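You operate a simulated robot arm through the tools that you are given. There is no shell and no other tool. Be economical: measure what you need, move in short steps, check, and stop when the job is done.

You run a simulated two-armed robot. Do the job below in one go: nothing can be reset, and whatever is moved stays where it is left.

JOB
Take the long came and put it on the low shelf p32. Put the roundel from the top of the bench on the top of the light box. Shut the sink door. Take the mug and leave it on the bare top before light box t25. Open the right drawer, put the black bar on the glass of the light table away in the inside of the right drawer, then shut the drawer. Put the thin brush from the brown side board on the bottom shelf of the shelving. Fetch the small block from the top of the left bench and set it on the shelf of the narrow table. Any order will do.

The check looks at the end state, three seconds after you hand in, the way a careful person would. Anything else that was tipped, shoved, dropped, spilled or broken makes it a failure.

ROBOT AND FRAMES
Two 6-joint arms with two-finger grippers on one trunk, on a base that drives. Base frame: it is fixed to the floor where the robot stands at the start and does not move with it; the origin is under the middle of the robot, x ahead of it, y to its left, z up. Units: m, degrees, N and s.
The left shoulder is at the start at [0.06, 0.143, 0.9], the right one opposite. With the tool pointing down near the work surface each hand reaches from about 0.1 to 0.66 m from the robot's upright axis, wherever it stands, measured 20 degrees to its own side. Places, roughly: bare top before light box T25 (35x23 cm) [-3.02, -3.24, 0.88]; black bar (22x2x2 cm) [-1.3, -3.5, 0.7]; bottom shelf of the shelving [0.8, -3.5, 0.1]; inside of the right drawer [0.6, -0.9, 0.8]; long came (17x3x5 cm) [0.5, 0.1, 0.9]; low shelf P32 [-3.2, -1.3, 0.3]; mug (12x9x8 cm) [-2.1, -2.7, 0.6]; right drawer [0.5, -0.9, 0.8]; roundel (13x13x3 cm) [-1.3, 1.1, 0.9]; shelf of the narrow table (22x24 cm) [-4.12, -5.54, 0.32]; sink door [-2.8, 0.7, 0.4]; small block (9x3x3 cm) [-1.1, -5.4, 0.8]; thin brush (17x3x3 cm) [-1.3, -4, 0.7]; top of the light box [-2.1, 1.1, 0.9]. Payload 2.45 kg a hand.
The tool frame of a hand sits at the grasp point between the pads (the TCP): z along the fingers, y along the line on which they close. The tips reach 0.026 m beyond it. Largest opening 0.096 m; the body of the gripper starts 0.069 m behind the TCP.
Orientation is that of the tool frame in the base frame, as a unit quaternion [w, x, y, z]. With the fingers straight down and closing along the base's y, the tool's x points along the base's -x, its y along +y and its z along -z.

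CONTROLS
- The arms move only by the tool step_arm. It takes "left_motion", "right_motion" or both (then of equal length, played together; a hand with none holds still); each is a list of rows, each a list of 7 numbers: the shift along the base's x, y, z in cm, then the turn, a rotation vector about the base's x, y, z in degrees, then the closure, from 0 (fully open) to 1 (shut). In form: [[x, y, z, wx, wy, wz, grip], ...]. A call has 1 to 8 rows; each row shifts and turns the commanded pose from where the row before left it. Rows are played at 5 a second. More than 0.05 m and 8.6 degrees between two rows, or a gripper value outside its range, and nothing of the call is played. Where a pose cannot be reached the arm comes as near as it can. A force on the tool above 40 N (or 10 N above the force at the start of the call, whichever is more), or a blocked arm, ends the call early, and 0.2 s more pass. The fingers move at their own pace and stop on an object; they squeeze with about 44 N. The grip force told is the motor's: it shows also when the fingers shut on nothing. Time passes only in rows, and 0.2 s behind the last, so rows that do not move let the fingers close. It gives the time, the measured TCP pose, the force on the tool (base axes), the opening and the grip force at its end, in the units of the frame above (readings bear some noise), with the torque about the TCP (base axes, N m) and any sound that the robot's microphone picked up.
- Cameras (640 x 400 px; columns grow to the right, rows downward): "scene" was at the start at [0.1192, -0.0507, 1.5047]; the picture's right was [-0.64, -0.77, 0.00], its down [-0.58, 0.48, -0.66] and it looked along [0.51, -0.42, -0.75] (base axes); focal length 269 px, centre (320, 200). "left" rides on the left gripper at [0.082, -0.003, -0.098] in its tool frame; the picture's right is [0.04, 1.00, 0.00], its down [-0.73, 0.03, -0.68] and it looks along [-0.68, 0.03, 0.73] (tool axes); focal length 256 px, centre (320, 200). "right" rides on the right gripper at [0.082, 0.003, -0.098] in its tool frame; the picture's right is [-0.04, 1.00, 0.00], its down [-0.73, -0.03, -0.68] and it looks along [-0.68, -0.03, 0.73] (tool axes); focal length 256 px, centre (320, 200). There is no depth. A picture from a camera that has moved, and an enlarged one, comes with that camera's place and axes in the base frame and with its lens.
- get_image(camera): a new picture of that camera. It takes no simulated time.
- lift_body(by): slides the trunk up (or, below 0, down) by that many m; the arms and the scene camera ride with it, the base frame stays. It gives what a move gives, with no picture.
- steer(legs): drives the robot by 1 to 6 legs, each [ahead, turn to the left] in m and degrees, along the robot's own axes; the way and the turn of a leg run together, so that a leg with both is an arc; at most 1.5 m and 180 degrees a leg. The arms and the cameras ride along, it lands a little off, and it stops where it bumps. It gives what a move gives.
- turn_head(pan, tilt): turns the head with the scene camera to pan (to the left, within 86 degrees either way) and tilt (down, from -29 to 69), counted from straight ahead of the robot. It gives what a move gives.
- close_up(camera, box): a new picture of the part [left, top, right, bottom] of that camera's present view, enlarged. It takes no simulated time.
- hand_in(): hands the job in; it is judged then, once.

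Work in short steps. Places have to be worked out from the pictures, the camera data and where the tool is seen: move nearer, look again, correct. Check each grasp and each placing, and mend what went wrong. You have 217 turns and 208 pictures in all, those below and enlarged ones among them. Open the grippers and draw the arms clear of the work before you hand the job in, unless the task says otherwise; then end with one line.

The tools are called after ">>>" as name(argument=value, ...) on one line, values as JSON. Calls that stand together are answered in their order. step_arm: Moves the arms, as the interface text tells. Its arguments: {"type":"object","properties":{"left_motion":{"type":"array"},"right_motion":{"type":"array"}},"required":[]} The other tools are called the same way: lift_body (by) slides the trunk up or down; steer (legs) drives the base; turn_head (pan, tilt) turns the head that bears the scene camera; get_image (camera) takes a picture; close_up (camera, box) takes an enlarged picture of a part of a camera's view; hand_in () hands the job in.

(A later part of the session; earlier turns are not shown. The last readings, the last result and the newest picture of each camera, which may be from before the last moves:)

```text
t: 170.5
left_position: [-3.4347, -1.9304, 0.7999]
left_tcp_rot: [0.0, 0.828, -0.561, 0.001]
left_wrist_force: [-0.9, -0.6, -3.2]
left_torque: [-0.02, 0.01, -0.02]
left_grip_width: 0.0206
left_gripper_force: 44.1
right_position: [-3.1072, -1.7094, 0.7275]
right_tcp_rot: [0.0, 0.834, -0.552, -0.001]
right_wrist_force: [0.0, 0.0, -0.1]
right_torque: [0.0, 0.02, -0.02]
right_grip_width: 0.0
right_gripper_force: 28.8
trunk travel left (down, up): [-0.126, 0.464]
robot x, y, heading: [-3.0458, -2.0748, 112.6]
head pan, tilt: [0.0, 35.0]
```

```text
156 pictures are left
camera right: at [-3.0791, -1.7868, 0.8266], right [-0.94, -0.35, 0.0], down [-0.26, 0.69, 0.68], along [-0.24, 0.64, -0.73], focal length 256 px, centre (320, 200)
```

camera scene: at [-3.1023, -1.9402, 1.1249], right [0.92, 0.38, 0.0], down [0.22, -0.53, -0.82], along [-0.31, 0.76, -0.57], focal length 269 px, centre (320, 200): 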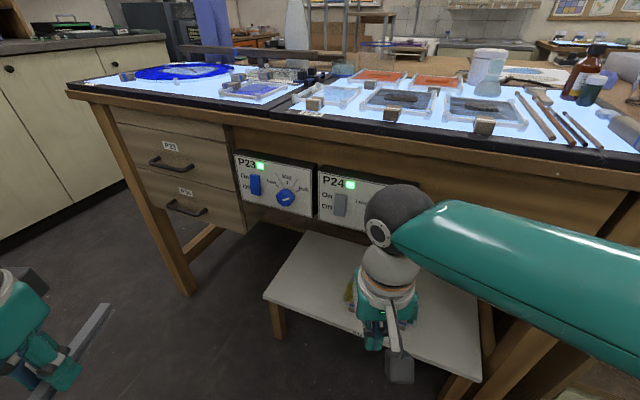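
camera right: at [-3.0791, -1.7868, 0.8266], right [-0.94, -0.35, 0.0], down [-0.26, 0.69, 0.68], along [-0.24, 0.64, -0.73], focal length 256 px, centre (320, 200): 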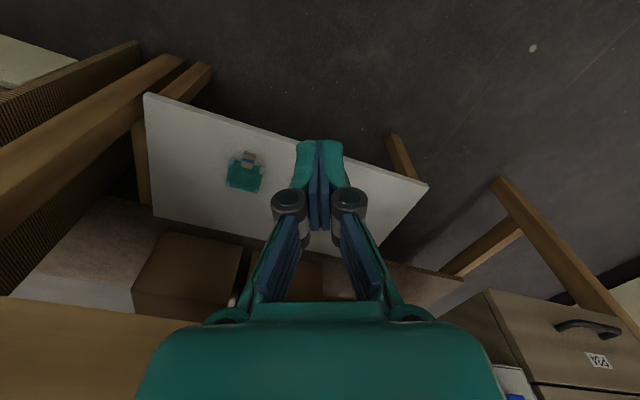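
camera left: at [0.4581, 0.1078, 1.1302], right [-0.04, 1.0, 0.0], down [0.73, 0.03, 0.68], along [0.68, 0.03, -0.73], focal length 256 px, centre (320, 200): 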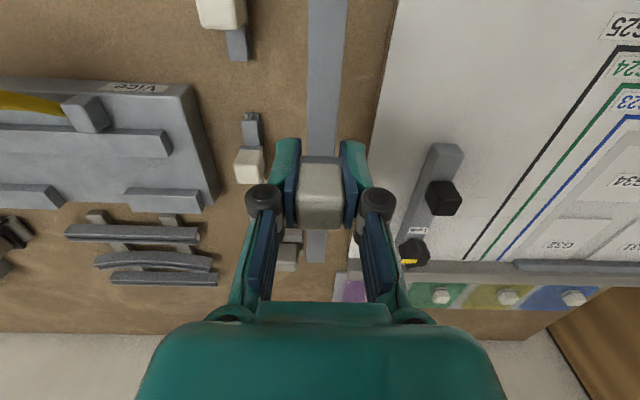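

Shelf spans x −3.5…−2.82, y −1.49…−1.14 at z≈0.3. I'll put the came along x at the front left (≈(-3.35,-1.445)), staying out from under the control boxes; first lower fully and yaw the left tool 68°.

>>> lift_body(by=-0.12)

>>> step_arm(left_motion=[[0, 0, 0, 0, 0, 8.5, 1], [0, 0, 0, 0, 0, 8.5, 1], [0, 0, 0, 0, 0, 8.5, 1], [0, 0, 0, 0, 0, 8.5, 1], [0, 0, 0, 0, 0, 8.5, 1], [0, 0, 0, 0, 0, 8.5, 1], [0, 0, 0, 0, 0, 8.5, 1], [0, 0, 0, 0, 0, 8.5, 1]])

>>> get_image(camera="scene")

```text
t: 172.0
left_position: [-3.4345, -1.9318, 0.6783]
left_tcp_rot: [0.001, 0.828, -0.56, 0.001]
left_wrist_force: [0.3, -0.1, -3.2]
left_torque: [-0.03, 0.02, -0.02]
left_grip_width: 0.0205
left_gripper_force: 43.7
right_position: [-3.1081, -1.7096, 0.607]
right_tcp_rot: [0.0, 0.834, -0.552, -0.001]
right_wrist_force: [-0.4, -0.1, 0.0]
right_torque: [0.04, -0.01, -0.02]
right_grip_width: 0.0
right_gripper_force: 28.6
trunk travel left (down, up): [-0.006, 0.584]
robot x, y, heading: [-3.0411, -2.0769, 112.7]
head pan, tilt: [0.0, 35.0]
```

```text
t: 173.8
left_position: [-3.4337, -1.9313, 0.6793]
left_tcp_rot: [0.0, 1.0, 0.0, 0.001]
left_wrist_force: [-0.2, 0.3, -3.0]
left_torque: [0.03, -0.01, 0.0]
left_grip_width: 0.0206
left_gripper_force: 44.3
right_position: [-3.1082, -1.7099, 0.6088]
right_tcp_rot: [0.0, 0.834, -0.552, -0.002]
right_wrist_force: [0.0, 0.5, -0.7]
right_torque: [0.01, 0.0, -0.01]
right_grip_width: 0.0
right_gripper_force: 28.5
trunk travel left (down, up): [-0.006, 0.584]
robot x, y, heading: [-3.0439, -2.076, 112.6]
head pan, tilt: [0.0, 35.0]
```

```text
155 pictures are left
camera scene: at [-3.1022, -1.9402, 1.005], right [0.92, 0.38, 0.0], down [0.22, -0.53, -0.82], along [-0.31, 0.76, -0.57], focal length 269 px, centre (320, 200)
```

scene: 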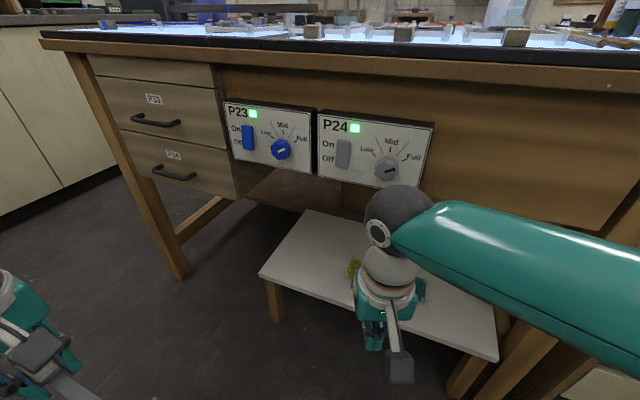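

Orientation reached. I drive 0.12 m closer, then lower the left hand to z≈0.39 ahead of the shelf.

>>> steer(legs=[[0.12, 0]])

>>> step_arm(left_motion=[[2.5, 3, 0, 0, 0, 0, 1], [2.5, 3, -1, 0, 0, 0, 1], [2.5, 3, -2, 0, 0, 0, 1], [2.5, 3, -3, 0, 0, 0, 1], [2.5, 2.5, -3, 0, 0, 0, 1], [0, 0, -4.8, 0, 0, 0, 1], [0, 0, -4.8, 0, 0, 0, 1], [0, 0, -4.8, 0, 0, 0, 1]])

>>> get_image(camera="left")

>>> get_image(camera="scene")

```text
t: 175.0
left_position: [-3.4814, -1.8198, 0.679]
left_tcp_rot: [0.0, 1.0, -0.002, 0.001]
left_wrist_force: [0.6, -0.3, -2.8]
left_torque: [0.05, -0.01, 0.0]
left_grip_width: 0.0207
left_gripper_force: 44.0
right_position: [-3.1545, -1.5981, 0.6092]
right_tcp_rot: [0.0, 0.834, -0.552, -0.001]
right_wrist_force: [-0.1, 0.5, 0.5]
right_torque: [0.05, 0.02, 0.03]
right_grip_width: 0.0
right_gripper_force: 28.0
trunk travel left (down, up): [-0.006, 0.584]
robot x, y, heading: [-3.0901, -1.9665, 112.7]
head pan, tilt: [0.0, 35.0]
```

```text
t: 176.8
left_position: [-3.3543, -1.6743, 0.4458]
left_tcp_rot: [-0.001, 1.0, -0.001, 0.0]
left_wrist_force: [-0.5, -1.1, -2.2]
left_torque: [0.03, -0.02, -0.02]
left_grip_width: 0.0205
left_gripper_force: 43.9
right_position: [-3.1535, -1.5985, 0.6089]
right_tcp_rot: [0.001, 0.834, -0.552, -0.001]
right_wrist_force: [0.0, -0.5, -0.3]
right_torque: [0.02, 0.04, 0.01]
right_grip_width: 0.0001
right_gripper_force: 28.3
trunk travel left (down, up): [-0.006, 0.584]
robot x, y, heading: [-3.0851, -1.9632, 112.7]
head pan, tilt: [0.0, 35.0]
```

```text
154 pictures are left
camera left: at [-3.2739, -1.6721, 0.5433], right [0.04, -1.0, 0.0], down [-0.74, -0.03, 0.68], along [-0.68, -0.02, -0.74], focal length 256 px, centre (320, 200)
```

left: 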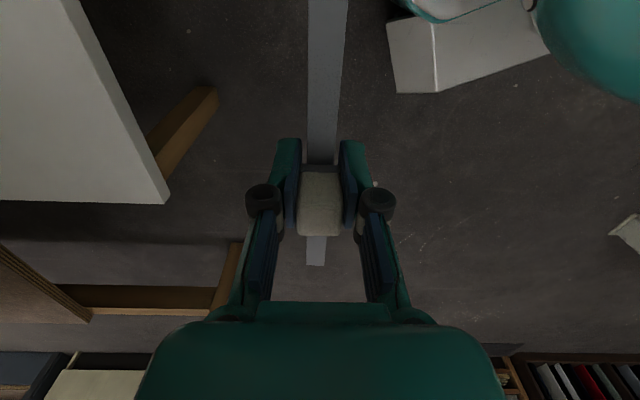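

```text
153 pictures are left
camera scene: at [-3.1485, -1.8285, 1.005], right [0.92, 0.38, 0.0], down [0.22, -0.53, -0.82], along [-0.31, 0.76, -0.57], focal length 269 px, centre (320, 200)
```

scene: 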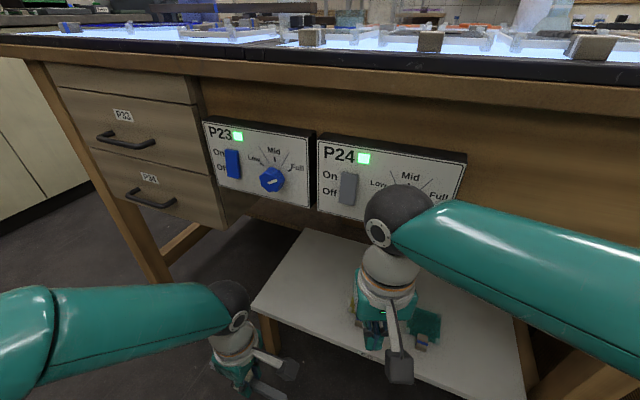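

Shelf corner confirmed at (-3.496,-1.49,0.315). Lower to 0.39 and slide in.

>>> step_arm(left_motion=[[0, 0, -3, 0, 0, 0, 1], [0, 0, -2.5, 0, 0, 0, 1], [0, 4.6, 0, 0, 0, 0, 1], [0, 4.6, 0, 0, 0, 0, 1], [0, 4.6, 0, 0, 0, 0, 1], [0, 4.6, 0, 0, 0, 0, 1], [0, 4.5, 0, 0, 0, 0, 1], [0, 0, 0, 0, 0, 0, 1]])

>>> get_image(camera="left")

>>> get_image(camera="scene")

```text
t: 178.6
left_position: [-3.356, -1.4433, 0.3897]
left_tcp_rot: [0.0, 1.0, -0.004, 0.001]
left_wrist_force: [-0.1, 0.1, -2.5]
left_torque: [0.0, -0.02, 0.0]
left_grip_width: 0.0206
left_gripper_force: 43.7
right_position: [-3.1547, -1.5982, 0.6097]
right_tcp_rot: [0.001, 0.834, -0.551, -0.001]
right_wrist_force: [0.6, -0.6, -0.2]
right_torque: [0.01, -0.04, 0.01]
right_grip_width: 0.0001
right_gripper_force: 28.2
trunk travel left (down, up): [-0.006, 0.584]
robot x, y, heading: [-3.0916, -1.966, 112.5]
head pan, tilt: [0.0, 35.0]
```

```text
152 pictures are left
camera left: at [-3.2742, -1.4416, 0.4871], right [0.04, -1.0, 0.0], down [-0.73, -0.02, 0.68], along [-0.68, -0.03, -0.74], focal length 256 px, centre (320, 200)
```

left: 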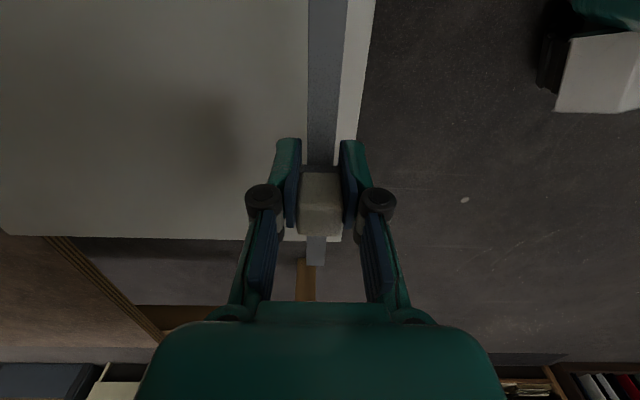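

```text
151 pictures are left
camera scene: at [-3.1487, -1.828, 1.0049], right [0.92, 0.38, 0.0], down [0.22, -0.53, -0.82], along [-0.31, 0.76, -0.57], focal length 269 px, centre (320, 200)
```

scene: 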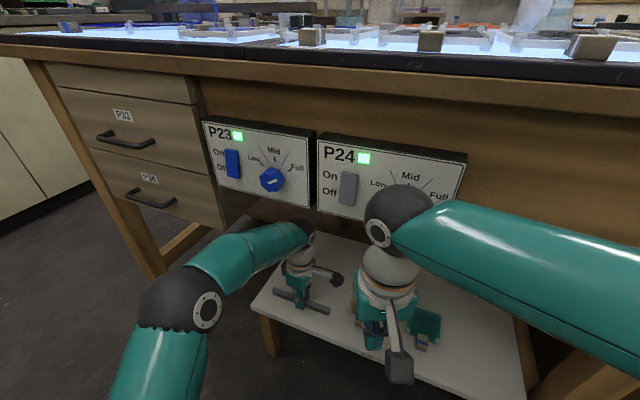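

The came's west end is only ~2 cm from the shelf edge; shift 4 cm east, then lower to contact.

>>> step_arm(left_motion=[[4, 0.5, 0, 0, 0, 0, 1], [0, 0, -1.5, 0, 0, 0, 1], [0, 0, -0.8, 0, 0, 0, 1], [0, 0, -0.5, 0, 0, 0, 1], [0, 0, -0.5, 0, 0, 0, 1], [0, 0, -0.5, 0, 0, 0, 1], [0, 0, -0.5, 0, 0, 0, 1], [0, 0, -0.5, 0, 0, 0, 1]])

```text
t: 180.4
left_position: [-3.3156, -1.4401, 0.3417]
left_tcp_rot: [0.0, 1.0, -0.002, 0.0]
left_wrist_force: [0.1, -0.9, -2.1]
left_torque: [0.0, -0.02, -0.02]
left_grip_width: 0.0205
left_gripper_force: 44.2
right_position: [-3.1552, -1.5987, 0.608]
right_tcp_rot: [0.001, 0.834, -0.552, -0.002]
right_wrist_force: [0.4, -0.2, -0.2]
right_torque: [-0.04, 0.01, -0.01]
right_grip_width: 0.0001
right_gripper_force: 28.8
trunk travel left (down, up): [-0.006, 0.584]
robot x, y, heading: [-3.0907, -1.9647, 112.5]
head pan, tilt: [0.0, 35.0]
```

No contact yet at 0.342; continue lowering in small steps.

>>> step_arm(left_motion=[[0, 0, -0.4, 0, 0, 0, 1], [0, 0, -0.4, 0, 0, 0, 1], [0, 0, -0.4, 0, 0, 0, 1], [0, 0, -0.4, 0, 0, 0, 1], [0, 0, -0.4, 0, 0, 0, 1], [0, 0, -0.4, 0, 0, 0, 1], [0, 0, -0.4, 0, 0, 0, 1], [0, 0, -0.4, 0, 0, 0, 1]])

>>> get_image(camera="left")

```text
t: 181.8
left_position: [-3.315, -1.4389, 0.326]
left_tcp_rot: [-0.004, 1.0, -0.002, 0.0]
left_wrist_force: [1.6, -8.2, 15.5]
left_torque: [-0.31, 0.25, 0.13]
left_grip_width: 0.0204
left_gripper_force: 44.2
right_position: [-3.1546, -1.5989, 0.6097]
right_tcp_rot: [0.001, 0.834, -0.552, -0.002]
right_wrist_force: [0.2, 0.6, 0.4]
right_torque: [-0.03, -0.05, 0.0]
right_grip_width: 0.0002
right_gripper_force: 28.1
trunk travel left (down, up): [-0.006, 0.584]
robot x, y, heading: [-3.0895, -1.9641, 112.6]
head pan, tilt: [0.0, 35.0]
stopped in row 6 (left hand): the force on the tool passed its limit at 44 N (the readings are from after the stop); the commanded pose is now the measured one
```

```text
150 pictures are left
camera left: at [-3.2344, -1.4373, 0.4236], right [0.04, -1.0, -0.01], down [-0.73, -0.03, 0.68], along [-0.68, -0.02, -0.73], focal length 256 px, centre (320, 200)
```

left: 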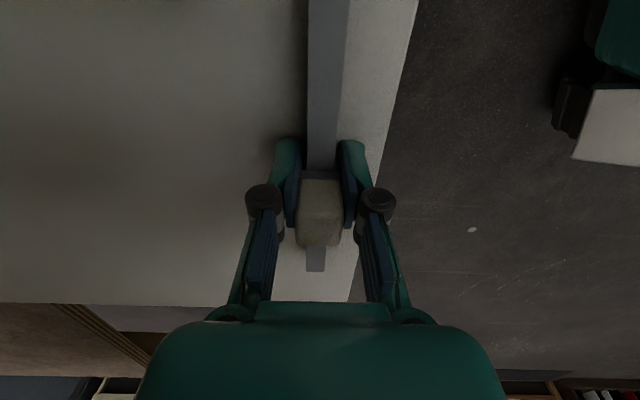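

Contact. Open, lift 5 cm and withdraw.

>>> step_arm(left_motion=[[0, 0, 0.2, 0, 0, 0, 0.6], [0, 0, 0, 0, 0, 0, 0.4], [0, 0, 0, 0, 0, 0, 0.4], [0, 0, 3, 0, 0, 0, 0.4], [0, 0, 3, 0, 0, 0, 0.4], [0, -4.8, 0, 0, 0, 0, 0.4], [0, -4.8, 0, 0, 0, 0, 0.4], [0, -4.8, 0, 0, 0, 0, 0.4]])

>>> get_image(camera="left")

>>> get_image(camera="scene")

```text
t: 183.6
left_position: [-3.3153, -1.5827, 0.3858]
left_tcp_rot: [-0.004, 1.0, -0.002, 0.001]
left_wrist_force: [-0.9, -0.5, -0.3]
left_torque: [-0.02, 0.02, -0.02]
left_grip_width: 0.0576
left_gripper_force: 0.0
right_position: [-3.1543, -1.5976, 0.609]
right_tcp_rot: [0.0, 0.834, -0.552, -0.001]
right_wrist_force: [0.6, -0.2, -0.3]
right_torque: [-0.02, 0.03, 0.02]
right_grip_width: 0.0
right_gripper_force: 28.3
trunk travel left (down, up): [-0.006, 0.584]
robot x, y, heading: [-3.0915, -1.9668, 112.5]
head pan, tilt: [0.0, 35.0]
```

```text
149 pictures are left
camera left: at [-3.2343, -1.5805, 0.4832], right [0.04, -1.0, -0.01], down [-0.73, -0.03, 0.68], along [-0.68, -0.02, -0.74], focal length 256 px, centre (320, 200)
```

left: 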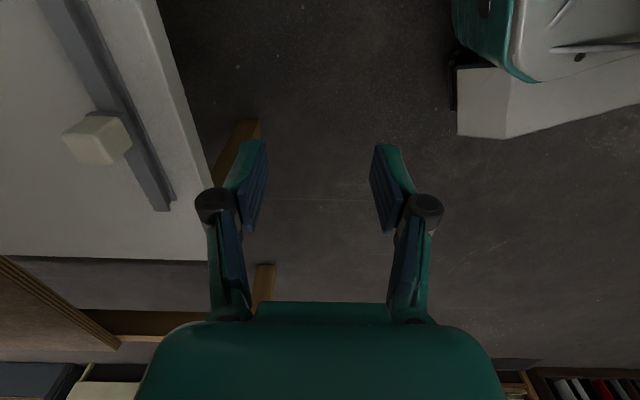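

```text
148 pictures are left
camera scene: at [-3.1486, -1.8281, 1.0049], right [0.92, 0.38, 0.0], down [0.22, -0.53, -0.82], along [-0.31, 0.76, -0.57], focal length 269 px, centre (320, 200)
```

scene: 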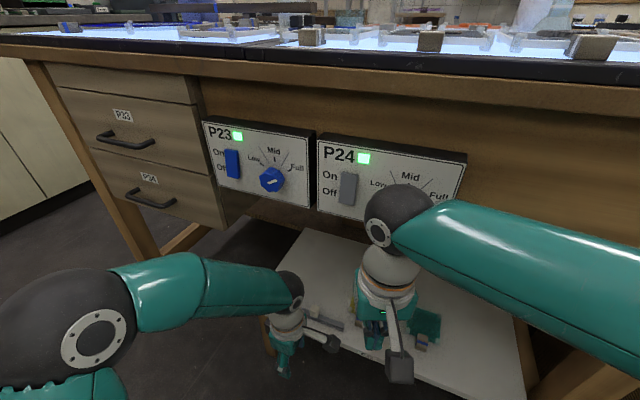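

Came lies on the shelf. Now draw both hands back, un-yaw the left tool and raise the trunk.

>>> step_arm(left_motion=[[-1, -4, 0, 0, 0, -8.5, 0], [-1, -4, 0, 0, 0, -8.5, 0], [-1, -4, 0, 0, 0, -8.5, 0], [-1, 0, 2, 0, 0, -8.5, 0], [-1, 0, 2, 0, 0, -8.5, 0], [-1, 0, 2, 0, 0, -8.5, 0], [-1, 0, 2, 0, 0, -8.5, 0], [-1, 0, 2, 0, 0, -8.5, 0]], right_motion=[[2, -2, 0, 0, 0, 0, 0], [2, -2, 0, 0, 0, 0, 0], [2, -2, 0, 0, 0, 0, 0], [2, -2, 0, 0, 0, 0, 0], [0, 0, 0, 0, 0, 0, 0], [0, 0, 0, 0, 0, 0, 0], [0, 0, 0, 0, 0, 0, 0], [0, 0, 0, 0, 0, 0, 0]])

>>> lift_body(by=0.52)

>>> steer(legs=[[-0.13, 0], [0, 45], [0, 23]])

```text
t: 185.4
left_position: [-3.3964, -1.7029, 0.4848]
left_tcp_rot: [-0.003, 0.828, -0.561, 0.003]
left_wrist_force: [0.8, 0.5, -0.1]
left_torque: [0.01, 0.0, 0.02]
left_grip_width: 0.0961
left_gripper_force: 0.1
right_position: [-3.0735, -1.6776, 0.6092]
right_tcp_rot: [0.001, 0.834, -0.552, -0.001]
right_wrist_force: [0.5, 0.1, 0.8]
right_torque: [-0.01, 0.01, 0.04]
right_grip_width: 0.0962
right_gripper_force: 0.1
trunk travel left (down, up): [-0.006, 0.584]
robot x, y, heading: [-3.0881, -1.9655, 112.7]
head pan, tilt: [0.0, 35.0]
```

```text
refused: 0.52 is not a number from -0.4 to 0.4
```

```text
t: 190.3
left_position: [-3.3978, -2.2715, 0.4856]
left_tcp_rot: [-0.003, 1.0, -0.002, 0.001]
left_wrist_force: [-1.0, 0.1, 0.4]
left_torque: [0.0, 0.03, 0.0]
left_grip_width: 0.096
left_gripper_force: 0.1
right_position: [-3.2992, -1.9631, 0.6098]
right_tcp_rot: [0.002, 1.0, 0.008, 0.0]
right_wrist_force: [-1.0, -0.1, -0.3]
right_torque: [0.03, 0.04, -0.01]
right_grip_width: 0.0959
right_gripper_force: 0.0
trunk travel left (down, up): [-0.006, 0.584]
robot x, y, heading: [-3.0406, -2.055, 179.9]
head pan, tilt: [0.0, 35.0]
```

Raise the trunk in two strokes and look south-west to judge a route.

>>> lift_body(by=0.4)

>>> lift_body(by=0.12)

>>> turn_head(pan=45, tilt=25)

>>> get_image(camera="scene")

>>> turn_head(pan=85, tilt=35)

>>> get_image(camera="scene")

```text
t: 194.2
left_position: [-3.3975, -2.271, 0.8869]
left_tcp_rot: [-0.004, 1.0, -0.001, 0.001]
left_wrist_force: [-0.1, 0.0, 0.6]
left_torque: [-0.01, 0.01, -0.02]
left_grip_width: 0.0959
left_gripper_force: 0.1
right_position: [-3.3001, -1.9635, 1.0096]
right_tcp_rot: [0.002, 1.0, 0.009, -0.001]
right_wrist_force: [-0.5, -0.1, -0.4]
right_torque: [0.04, -0.04, 0.0]
right_grip_width: 0.0958
right_gripper_force: 0.0
trunk travel left (down, up): [-0.406, 0.184]
robot x, y, heading: [-3.0392, -2.0537, 179.8]
head pan, tilt: [0.0, 35.0]
```

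```text
t: 195.7
left_position: [-3.3991, -2.2717, 1.0059]
left_tcp_rot: [-0.003, 1.0, -0.002, 0.0]
left_wrist_force: [0.1, 0.0, -0.1]
left_torque: [0.02, 0.02, 0.0]
left_grip_width: 0.0958
left_gripper_force: 0.1
right_position: [-3.2997, -1.9632, 1.1305]
right_tcp_rot: [0.002, 1.0, 0.009, -0.001]
right_wrist_force: [-0.6, 0.0, 0.8]
right_torque: [0.01, -0.01, 0.0]
right_grip_width: 0.0959
right_gripper_force: 0.0
trunk travel left (down, up): [-0.526, 0.064]
robot x, y, heading: [-3.0398, -2.0521, 180.0]
head pan, tilt: [0.0, 35.0]
```

```text
t: 196.8
left_position: [-3.3969, -2.2732, 1.0075]
left_tcp_rot: [-0.004, 1.0, -0.001, 0.001]
left_wrist_force: [0.9, -0.3, 0.1]
left_torque: [-0.01, -0.02, 0.02]
left_grip_width: 0.096
left_gripper_force: 0.0
right_position: [-3.2988, -1.9644, 1.1291]
right_tcp_rot: [0.001, 1.0, 0.009, -0.001]
right_wrist_force: [0.4, 0.3, -0.6]
right_torque: [0.01, 0.0, -0.01]
right_grip_width: 0.096
right_gripper_force: 0.0
trunk travel left (down, up): [-0.526, 0.064]
robot x, y, heading: [-3.0409, -2.0548, 180.2]
head pan, tilt: [45.0, 25.0]
```

```text
147 pictures are left
camera scene: at [-3.1676, -2.1187, 1.5407], right [-0.71, 0.71, 0.0], down [0.3, 0.3, -0.91], along [-0.64, -0.64, -0.42], focal length 269 px, centre (320, 200)
```

scene: 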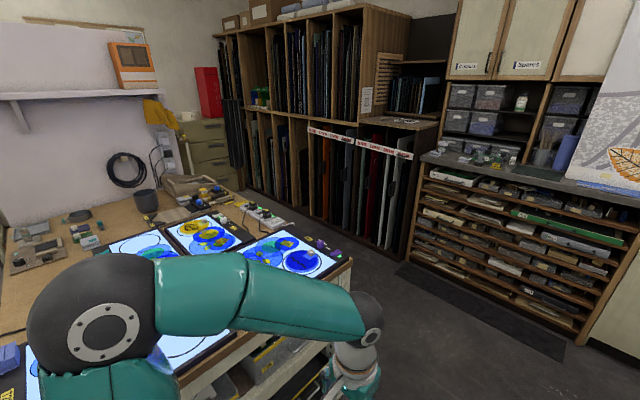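

```text
t: 197.9
left_position: [-3.3981, -2.2728, 1.0058]
left_tcp_rot: [-0.003, 1.0, -0.001, 0.001]
left_wrist_force: [-0.1, 1.3, 0.2]
left_torque: [0.0, 0.02, -0.01]
left_grip_width: 0.0961
left_gripper_force: 0.0
right_position: [-3.2999, -1.9642, 1.13]
right_tcp_rot: [0.001, 1.0, 0.009, 0.0]
right_wrist_force: [-0.1, -0.2, 0.3]
right_torque: [-0.03, 0.0, -0.02]
right_grip_width: 0.0961
right_gripper_force: 0.0
trunk travel left (down, up): [-0.526, 0.064]
robot x, y, heading: [-3.0403, -2.0517, 180.0]
head pan, tilt: [85.0, 35.0]
```

```text
146 pictures are left
camera scene: at [-3.1101, -2.1414, 1.525], right [-1.0, 0.09, 0.0], down [0.05, 0.57, -0.82], along [-0.07, -0.82, -0.57], focal length 269 px, centre (320, 200)
```

scene: 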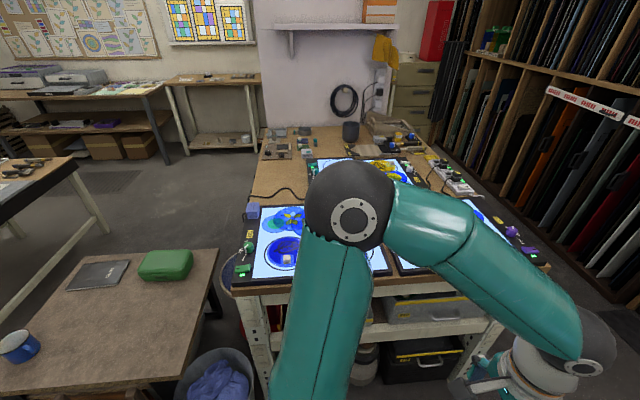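

The bare area on the T-table is reachable from its east side (via the south). First the mug: reverse to x≈-2.14 and turn to face it.

>>> steer(legs=[[-0.92, 0], [0, 45], [0, 45]])

>>> turn_head(pan=0, tilt=50)

>>> get_image(camera="scene")

```text
t: 207.1
left_position: [-1.9331, -2.4285, 1.0062]
left_tcp_rot: [-0.004, 0.731, 0.682, -0.002]
left_wrist_force: [0.8, -0.7, 0.0]
left_torque: [0.03, 0.02, 0.0]
left_grip_width: 0.096
left_gripper_force: 0.2
right_position: [-2.2349, -2.31, 1.1313]
right_tcp_rot: [0.001, 0.725, 0.689, -0.001]
right_wrist_force: [1.0, -0.2, 0.3]
right_torque: [0.04, 0.05, -0.01]
right_grip_width: 0.0962
right_gripper_force: 0.0
trunk travel left (down, up): [-0.526, 0.064]
robot x, y, heading: [-2.1734, -2.0527, -92.8]
head pan, tilt: [85.0, 35.0]
stopped in leg 3: the robot was blocked; the commanded pose is now the measured one
```

```text
t: 208.7
left_position: [-1.9342, -2.4275, 1.0063]
left_tcp_rot: [-0.003, 0.731, 0.682, -0.002]
left_wrist_force: [1.3, -0.4, -0.1]
left_torque: [-0.05, -0.01, 0.0]
left_grip_width: 0.0962
left_gripper_force: 0.1
right_position: [-2.2368, -2.3089, 1.1324]
right_tcp_rot: [0.002, 0.725, 0.689, 0.0]
right_wrist_force: [0.0, -0.3, 0.1]
right_torque: [-0.06, 0.01, -0.02]
right_grip_width: 0.0958
right_gripper_force: 0.0
trunk travel left (down, up): [-0.526, 0.064]
robot x, y, heading: [-2.176, -2.0493, -92.8]
head pan, tilt: [0.0, 50.0]
```

```text
145 pictures are left
camera scene: at [-2.1805, -2.19, 1.5033], right [-1.0, 0.05, 0.0], down [0.04, 0.77, -0.64], along [-0.03, -0.64, -0.77], focal length 269 px, centre (320, 200)
```

scene: 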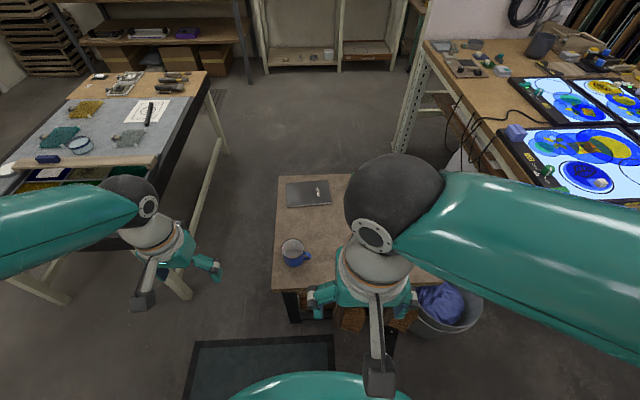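

Mug at about (-2.105,-2.683). Zoom to see its handle.

>>> close_up(camera="scene", box=[250, 200, 350, 280])

>>> steer(legs=[[0.06, 0]])

>>> lift_body(by=-0.15)

>>> step_arm(left_motion=[[-3, -3, 0, 0, 0, 0, 0], [-3, -3, 0, 0, 0, 0, 0], [-3, -3, 0, 0, 0, 0, 0], [-3, -3, 0, 0, 0, 0, 0]])

>>> get_image(camera="left")

```text
5.00 times, centred on (300, 240) of scene
camera zoom: at [-2.1805, -2.19, 1.5033], right [-1.0, 0.05, 0.0], down [0.04, 0.77, -0.64], along [-0.03, -0.64, -0.77], focal length 1346 px, centre (420, 0)
```

zoom: 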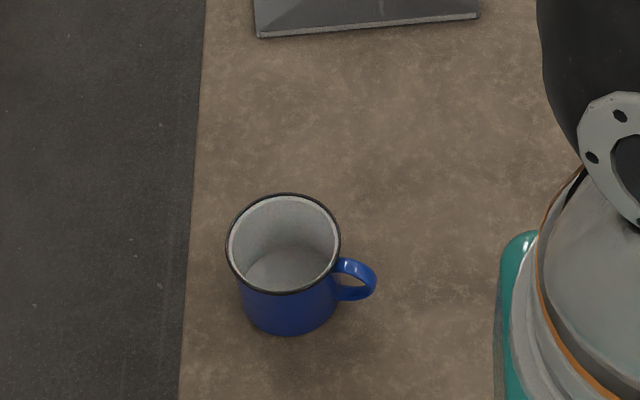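

```text
t: 209.7
left_position: [-1.9383, -2.4893, 1.0058]
left_tcp_rot: [-0.004, 0.731, 0.682, -0.001]
left_wrist_force: [-0.7, -0.2, -0.2]
left_torque: [0.05, -0.01, 0.01]
left_grip_width: 0.0961
left_gripper_force: 0.1
right_position: [-2.2407, -2.3722, 1.1298]
right_tcp_rot: [0.002, 0.725, 0.689, 0.001]
right_wrist_force: [0.6, -0.6, 0.0]
right_torque: [0.07, 0.01, 0.0]
right_grip_width: 0.096
right_gripper_force: 0.0
trunk travel left (down, up): [-0.526, 0.064]
robot x, y, heading: [-2.1738, -2.1103, -92.9]
head pan, tilt: [0.0, 50.0]
```

```text
t: 211.4
left_position: [-1.9395, -2.487, 0.8577]
left_tcp_rot: [-0.003, 0.731, 0.683, -0.001]
left_wrist_force: [-0.5, 0.9, -0.4]
left_torque: [-0.02, 0.0, 0.0]
left_grip_width: 0.0963
left_gripper_force: 0.1
right_position: [-2.2396, -2.3696, 0.9814]
right_tcp_rot: [0.002, 0.725, 0.689, 0.001]
right_wrist_force: [0.5, 0.2, -0.5]
right_torque: [0.0, -0.01, -0.03]
right_grip_width: 0.096
right_gripper_force: 0.1
trunk travel left (down, up): [-0.376, 0.214]
robot x, y, heading: [-2.1745, -2.113, -92.7]
head pan, tilt: [0.0, 50.0]
```

```text
t: 212.4
left_position: [-2.0605, -2.6076, 0.8588]
left_tcp_rot: [-0.003, 0.732, 0.682, -0.002]
left_wrist_force: [0.1, 0.0, -0.1]
left_torque: [-0.03, 0.02, 0.01]
left_grip_width: 0.096
left_gripper_force: 0.1
right_position: [-2.2398, -2.3703, 0.9819]
right_tcp_rot: [0.002, 0.724, 0.689, 0.001]
right_wrist_force: [-0.6, 0.2, -0.6]
right_torque: [0.0, 0.01, -0.02]
right_grip_width: 0.0959
right_gripper_force: 0.1
trunk travel left (down, up): [-0.376, 0.214]
robot x, y, heading: [-2.1749, -2.1125, -92.8]
head pan, tilt: [0.0, 50.0]
```

```text
143 pictures are left
camera left: at [-2.0559, -2.5275, 0.9554], right [1.0, -0.03, -0.01], down [-0.02, -0.74, 0.68], along [-0.03, -0.68, -0.74], focal length 256 px, centre (320, 200)
```

left: 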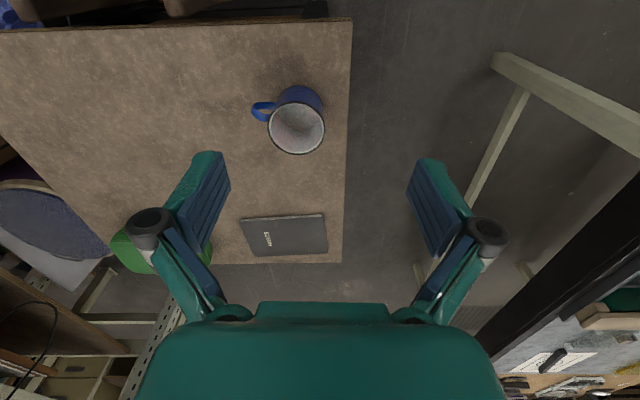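

Triangulation puts the rim at z≈0.59, centre (-2.10,-2.71), diameter ~8 cm, handle to the west. I'll pinch the east rim; descend above it and look.

>>> step_arm(left_motion=[[0, -4, 0, 0, 0, 0, 0.3], [0, -4, 0, 0, 0, 0, 0.4], [0, -2.2, -3, 0, 0, 0, 0.4], [0, 0, -4.5, 0, 0, 0, 0.4], [0, 0, -4.5, 0, 0, 0, 0.4], [0, 0, -3, 0, 0, 0, 0.4], [0, 0, 0, 0, 0, 0, 0.4]])

>>> get_image(camera="left")

```text
t: 214.0
left_position: [-2.0606, -2.7088, 0.7075]
left_tcp_rot: [-0.003, 0.732, 0.682, -0.003]
left_wrist_force: [0.7, 0.7, -0.3]
left_torque: [0.0, 0.01, 0.02]
left_grip_width: 0.0577
left_gripper_force: 0.1
right_position: [-2.2396, -2.3688, 0.981]
right_tcp_rot: [0.001, 0.725, 0.689, 0.0]
right_wrist_force: [0.0, 0.6, -0.1]
right_torque: [0.0, 0.01, 0.02]
right_grip_width: 0.0957
right_gripper_force: 0.0
trunk travel left (down, up): [-0.376, 0.214]
robot x, y, heading: [-2.1754, -2.1092, -92.7]
head pan, tilt: [0.0, 50.0]
```

```text
142 pictures are left
camera left: at [-2.0562, -2.6282, 0.8037], right [1.0, -0.03, -0.01], down [-0.02, -0.74, 0.68], along [-0.03, -0.68, -0.74], focal length 256 px, centre (320, 200)
```

left: 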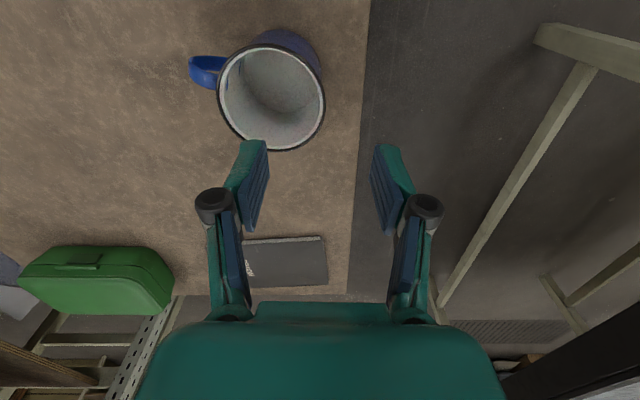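

Rim centre (-2.100,-2.707,0.592), radius 4.3 cm, so the east wall is right under the TCP. Descend with one finger inside.

>>> step_arm(left_motion=[[0.2, 0, -4, 0, 0, 0, 0.4], [0, 0, -4, 0, 0, 0, 0.4], [0, 0, -2.5, 0, 0, 0, 0.4], [0, 0, -1, 0, 0, 0, 0.4], [0, 0, 0, 0, 0, 0, 0.4]])

>>> get_image(camera="left")

```text
t: 215.2
left_position: [-2.0568, -2.7096, 0.5909]
left_tcp_rot: [-0.003, 0.731, 0.682, -0.002]
left_wrist_force: [-0.6, 0.4, -0.5]
left_torque: [0.01, 0.0, 0.01]
left_grip_width: 0.0576
left_gripper_force: 0.1
right_position: [-2.2404, -2.3686, 0.9814]
right_tcp_rot: [0.002, 0.725, 0.689, 0.001]
right_wrist_force: [0.4, 0.8, -0.2]
right_torque: [0.02, -0.04, -0.03]
right_grip_width: 0.0959
right_gripper_force: 0.0
trunk travel left (down, up): [-0.376, 0.214]
robot x, y, heading: [-2.1709, -2.1113, -92.8]
head pan, tilt: [0.0, 50.0]
```

```text
141 pictures are left
camera left: at [-2.0532, -2.6287, 0.6893], right [1.0, -0.03, -0.01], down [-0.02, -0.74, 0.68], along [-0.03, -0.68, -0.74], focal length 256 px, centre (320, 200)
```

left: 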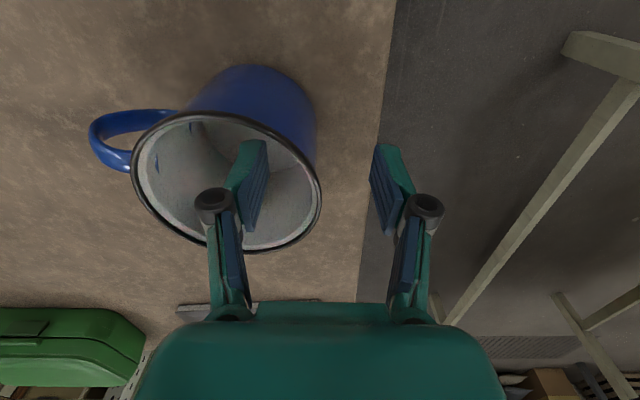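

Inner finger is inside the mug. Close and lift.

>>> step_arm(left_motion=[[0, 0, 0, 0, 0, 0, 1], [0, 0, 0, 0, 0, 0, 1], [0, 0, 0, 0, 0, 0, 1], [0, 0, 0, 0, 0, 0, 1], [0, 0, 2, 0, 0, 0, 1], [0, 0, 3, 0, 0, 0, 1], [0, 0, 4, 0, 0, 0, 1], [0, 0, 4, 0, 0, 0, 1]])

>>> get_image(camera="left")

```text
t: 217.0
left_position: [-2.0575, -2.709, 0.7235]
left_tcp_rot: [-0.004, 0.732, 0.682, -0.001]
left_wrist_force: [0.3, -0.5, -1.5]
left_torque: [0.0, -0.03, -0.03]
left_grip_width: 0.006
left_gripper_force: 34.2
right_position: [-2.24, -2.3695, 0.9815]
right_tcp_rot: [0.002, 0.725, 0.689, 0.001]
right_wrist_force: [0.0, -0.1, -0.6]
right_torque: [-0.01, -0.01, 0.01]
right_grip_width: 0.0962
right_gripper_force: 0.1
trunk travel left (down, up): [-0.376, 0.214]
robot x, y, heading: [-2.1751, -2.1094, -92.8]
head pan, tilt: [0.0, 50.0]
```

```text
140 pictures are left
camera left: at [-2.0544, -2.6288, 0.82], right [1.0, -0.03, -0.01], down [-0.02, -0.74, 0.68], along [-0.03, -0.68, -0.74], focal length 256 px, centre (320, 200)
```

left: 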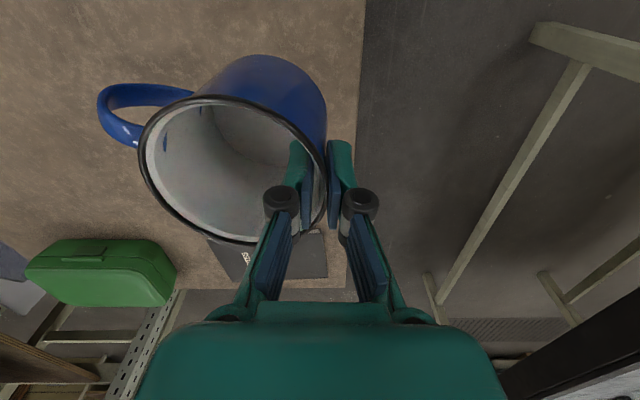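

Mug is held. Lift and retract it, raise trunk, then leave the corridor eastward.

>>> step_arm(left_motion=[[0, 0, 4.5, 0, 0, 0, 1], [0, 0, 4.5, 0, 0, 0, 1], [0, 0, 4.5, 0, 0, 0, 1], [0, 0, 4.5, 0, 0, 0, 1], [2, 4, 0, 0, 0, 0, 1], [2, 4, 0, 0, 0, 0, 1], [2, 4, 0, 0, 0, 0, 1], [2, 4, 0, 0, 0, 0, 1]])

>>> lift_body(by=0.15)

>>> steer(legs=[[-0.05, 0], [0, 45], [0, 48]])

>>> turn_head(pan=-20, tilt=25)

>>> get_image(camera="scene")

```text
t: 218.8
left_position: [-1.975, -2.5476, 0.9033]
left_tcp_rot: [-0.003, 0.732, 0.682, -0.001]
left_wrist_force: [0.1, 0.5, -0.8]
left_torque: [-0.03, -0.08, 0.02]
left_grip_width: 0.0062
left_gripper_force: 34.3
right_position: [-2.2402, -2.3688, 0.9807]
right_tcp_rot: [0.002, 0.725, 0.689, 0.0]
right_wrist_force: [0.1, 0.5, -0.9]
right_torque: [-0.01, 0.03, 0.04]
right_grip_width: 0.0961
right_gripper_force: 0.2
trunk travel left (down, up): [-0.376, 0.214]
robot x, y, heading: [-2.177, -2.1101, -92.8]
head pan, tilt: [0.0, 50.0]
```

```text
t: 220.6
left_position: [-1.9766, -2.5487, 1.0525]
left_tcp_rot: [-0.003, 0.732, 0.682, -0.002]
left_wrist_force: [0.7, 0.6, -1.5]
left_torque: [0.01, -0.07, 0.02]
left_grip_width: 0.0064
left_gripper_force: 34.1
right_position: [-2.2394, -2.3688, 1.1315]
right_tcp_rot: [0.002, 0.725, 0.689, 0.001]
right_wrist_force: [-0.2, 0.2, 0.1]
right_torque: [0.0, 0.0, 0.0]
right_grip_width: 0.0959
right_gripper_force: 0.1
trunk travel left (down, up): [-0.526, 0.064]
robot x, y, heading: [-2.1758, -2.1157, -92.8]
head pan, tilt: [0.0, 50.0]
```

```text
t: 226.1
left_position: [-1.7284, -1.8585, 1.0509]
left_tcp_rot: [-0.002, 0.034, 0.999, -0.005]
left_wrist_force: [0.1, 0.4, -1.5]
left_torque: [-0.06, 0.02, -0.01]
left_grip_width: 0.0061
left_gripper_force: 34.3
right_position: [-1.9082, -2.1224, 1.1324]
right_tcp_rot: [0.0, 0.024, 1.0, 0.0]
right_wrist_force: [0.6, 0.8, -0.6]
right_torque: [-0.05, 0.02, 0.02]
right_grip_width: 0.0962
right_gripper_force: 0.1
trunk travel left (down, up): [-0.526, 0.064]
robot x, y, heading: [-2.1697, -2.1106, -1.2]
head pan, tilt: [0.0, 50.0]
stopped in leg 3: the robot was blocked; the commanded pose is now the measured one
```

```text
t: 227.0
left_position: [-1.7283, -1.8616, 1.0526]
left_tcp_rot: [-0.001, 0.035, 0.999, -0.004]
left_wrist_force: [-0.5, -0.5, -1.8]
left_torque: [0.04, 0.03, 0.0]
left_grip_width: 0.0062
left_gripper_force: 34.5
right_position: [-1.9074, -2.1249, 1.1332]
right_tcp_rot: [0.001, 0.024, 1.0, 0.001]
right_wrist_force: [-0.5, -1.1, -0.7]
right_torque: [-0.01, -0.01, 0.01]
right_grip_width: 0.096
right_gripper_force: 0.1
trunk travel left (down, up): [-0.526, 0.064]
robot x, y, heading: [-2.1698, -2.1111, -1.1]
head pan, tilt: [-20.0, 25.0]
```

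```text
139 pictures are left
camera scene: at [-2.0247, -2.1471, 1.5406], right [-0.36, -0.93, 0.0], down [-0.39, 0.15, -0.91], along [0.84, -0.33, -0.42], focal length 269 px, centre (320, 200)
```

scene: 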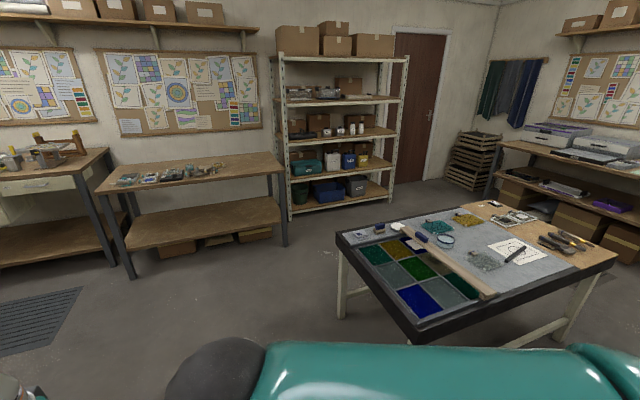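

Clear view. Route: east, then south along x≈-0.2, then west at y≈-4.6.

>>> steer(legs=[[1.45, 0], [0.25, 0], [0, -45], [0.4, 0], [0, -45], [1.2, 0]])

>>> turn_head(pan=30, tilt=25)

>>> get_image(camera="scene")

>>> turn_head(pan=-40, tilt=25)

>>> get_image(camera="scene")

```text
t: 248.2
left_position: [0.0239, -4.0679, 1.0532]
left_tcp_rot: [-0.003, 0.729, 0.685, -0.002]
left_wrist_force: [-0.6, 0.5, -1.4]
left_torque: [0.02, 0.0, -0.01]
left_grip_width: 0.0063
left_gripper_force: 34.2
right_position: [-0.2419, -3.8898, 1.1329]
right_tcp_rot: [0.001, 0.72, 0.694, 0.0]
right_wrist_force: [0.3, 1.2, -0.3]
right_torque: [0.02, -0.03, -0.01]
right_grip_width: 0.0963
right_gripper_force: 0.0
trunk travel left (down, up): [-0.526, 0.064]
robot x, y, heading: [-0.2292, -3.6338, -90.8]
head pan, tilt: [-20.0, 25.0]
```

```text
t: 249.4
left_position: [0.0237, -4.0686, 1.053]
left_tcp_rot: [-0.002, 0.729, 0.684, -0.001]
left_wrist_force: [-0.5, 0.0, -0.8]
left_torque: [-0.01, -0.09, 0.04]
left_grip_width: 0.0064
left_gripper_force: 34.7
right_position: [-0.2431, -3.8899, 1.1337]
right_tcp_rot: [0.002, 0.721, 0.693, 0.001]
right_wrist_force: [0.0, 0.0, -0.1]
right_torque: [0.02, -0.03, -0.03]
right_grip_width: 0.0959
right_gripper_force: 0.1
trunk travel left (down, up): [-0.526, 0.064]
robot x, y, heading: [-0.2286, -3.6286, -91.0]
head pan, tilt: [30.0, 25.0]
```

```text
138 pictures are left
camera scene: at [-0.1885, -3.7715, 1.5407], right [-0.87, -0.49, 0.0], down [-0.21, 0.37, -0.91], along [0.44, -0.79, -0.42], focal length 269 px, centre (320, 200)
```

scene: 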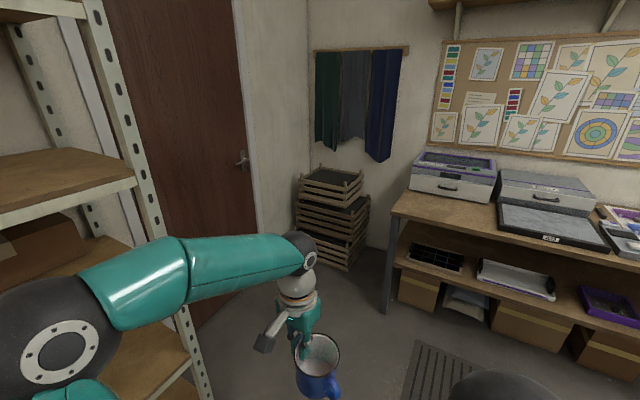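

```text
t: 250.8
left_position: [0.0236, -4.068, 1.0547]
left_tcp_rot: [-0.003, 0.729, 0.684, -0.002]
left_wrist_force: [0.3, 0.3, -1.9]
left_torque: [0.01, -0.04, 0.0]
left_grip_width: 0.006
left_gripper_force: 34.6
right_position: [-0.2419, -3.8912, 1.1333]
right_tcp_rot: [0.002, 0.721, 0.693, 0.0]
right_wrist_force: [0.2, -0.5, -0.4]
right_torque: [-0.02, 0.0, -0.01]
right_grip_width: 0.0959
right_gripper_force: 0.1
trunk travel left (down, up): [-0.526, 0.064]
robot x, y, heading: [-0.2326, -3.6255, -90.7]
head pan, tilt: [-40.0, 25.0]
```

```text
137 pictures are left
camera scene: at [-0.2935, -3.7607, 1.5407], right [-0.76, 0.65, 0.0], down [0.28, 0.32, -0.91], along [-0.59, -0.69, -0.42], focal length 269 px, centre (320, 200)
```

scene: 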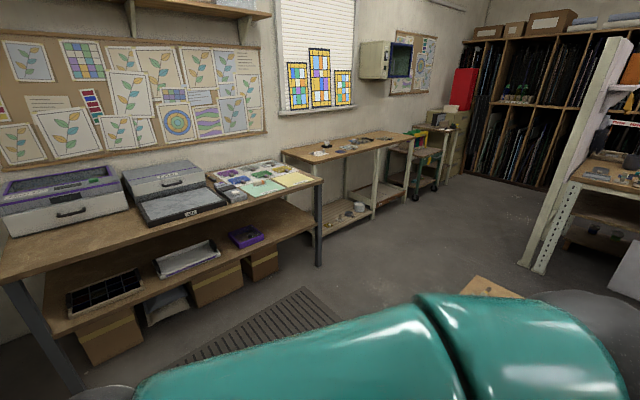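

Drive on: south to y≈-4.55, west to x≈-2.3, then north toward the T-table's east side.

>>> steer(legs=[[0.93, 0], [0, -45], [0, -45], [1.4, 0], [0.7, 0], [0, -45]])

>>> turn_head(pan=0, tilt=28)

>>> get_image(camera="scene")

```text
t: 260.4
left_position: [-0.6788, -4.832, 1.0542]
left_tcp_rot: [-0.003, 1.0, -0.013, 0.002]
left_wrist_force: [0.1, 0.8, -0.5]
left_torque: [-0.14, 0.02, 0.0]
left_grip_width: 0.0061
left_gripper_force: 34.7
right_position: [-0.5118, -4.5592, 1.134]
right_tcp_rot: [0.005, 1.0, -0.001, -0.002]
right_wrist_force: [0.5, 1.0, 0.5]
right_torque: [-0.05, 0.0, 0.01]
right_grip_width: 0.096
right_gripper_force: 0.1
trunk travel left (down, up): [-0.526, 0.064]
robot x, y, heading: [-0.2481, -4.619, -179.5]
head pan, tilt: [-40.0, 25.0]
stopped in leg 3: the robot was blocked; the commanded pose is now the measured one
```

```text
t: 261.4
left_position: [-0.6788, -4.8351, 1.0543]
left_tcp_rot: [-0.004, 1.0, -0.012, 0.001]
left_wrist_force: [0.4, 0.1, -1.9]
left_torque: [-0.08, -0.01, -0.03]
left_grip_width: 0.0063
left_gripper_force: 34.8
right_position: [-0.512, -4.5628, 1.1335]
right_tcp_rot: [0.001, 1.0, -0.001, 0.0]
right_wrist_force: [-0.2, 0.0, -0.3]
right_torque: [-0.01, 0.01, 0.03]
right_grip_width: 0.0958
right_gripper_force: 0.0
trunk travel left (down, up): [-0.526, 0.064]
robot x, y, heading: [-0.2492, -4.6157, -179.3]
head pan, tilt: [0.0, 28.0]
```

```text
136 pictures are left
camera scene: at [-0.4016, -4.6184, 1.5359], right [-0.01, 1.0, 0.0], down [0.47, 0.01, -0.88], along [-0.88, -0.01, -0.47], focal length 269 px, centre (320, 200)
```

scene: 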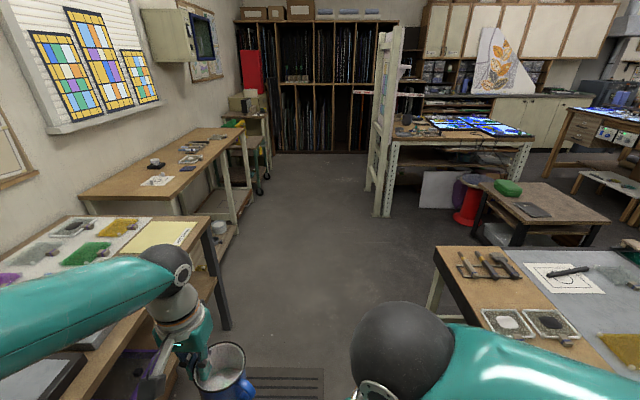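

Path west is clear. Continue west 1.95 m, turn north-west and approach.

>>> steer(legs=[[1.4, 0], [0.6, 0], [0, -60], [0.5, 0]])

>>> turn_head(pan=0, tilt=35)

>>> get_image(camera="scene")

```text
t: 276.7
left_position: [-2.8583, -3.9906, 1.0533]
left_tcp_rot: [0.002, 0.855, -0.519, 0.011]
left_wrist_force: [10.0, 7.1, -3.5]
left_torque: [-0.85, 1.3, -0.41]
left_grip_width: 0.0063
left_gripper_force: 34.8
right_position: [-2.5459, -4.0005, 1.1328]
right_tcp_rot: [0.002, 0.861, -0.508, -0.001]
right_wrist_force: [-0.4, 0.1, 0.5]
right_torque: [-0.02, 0.02, 0.01]
right_grip_width: 0.0964
right_gripper_force: 0.0
trunk travel left (down, up): [-0.526, 0.064]
robot x, y, heading: [-2.4844, -4.2709, 117.3]
head pan, tilt: [0.0, 28.0]
stopped in leg 4: the robot was blocked; the commanded pose is now the measured one
```

```text
t: 277.4
left_position: [-2.8602, -3.9924, 1.0553]
left_tcp_rot: [0.001, 0.855, -0.519, 0.011]
left_wrist_force: [8.5, -1.3, -3.1]
left_torque: [0.26, 1.05, 0.02]
left_grip_width: 0.0064
left_gripper_force: 34.7
right_position: [-2.546, -4.0024, 1.1351]
right_tcp_rot: [0.002, 0.862, -0.507, -0.002]
right_wrist_force: [0.7, -0.6, 0.1]
right_torque: [0.0, -0.01, -0.01]
right_grip_width: 0.0963
right_gripper_force: 0.0
trunk travel left (down, up): [-0.526, 0.064]
robot x, y, heading: [-2.4791, -4.2688, 117.3]
head pan, tilt: [0.0, 35.0]
```

```text
135 pictures are left
camera scene: at [-2.5494, -4.1383, 1.5251], right [0.89, 0.46, 0.0], down [0.26, -0.51, -0.82], along [-0.38, 0.73, -0.57], focal length 269 px, centre (320, 200)
```

scene: 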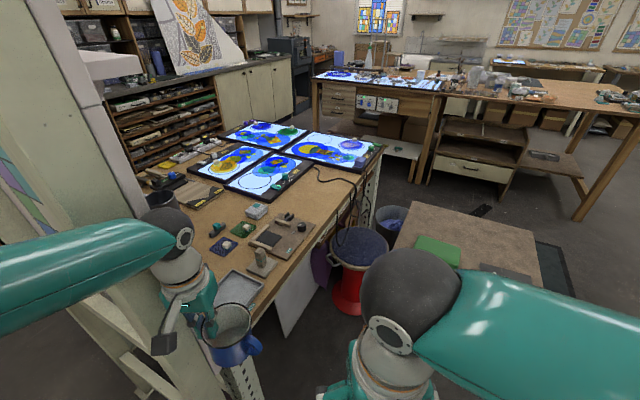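

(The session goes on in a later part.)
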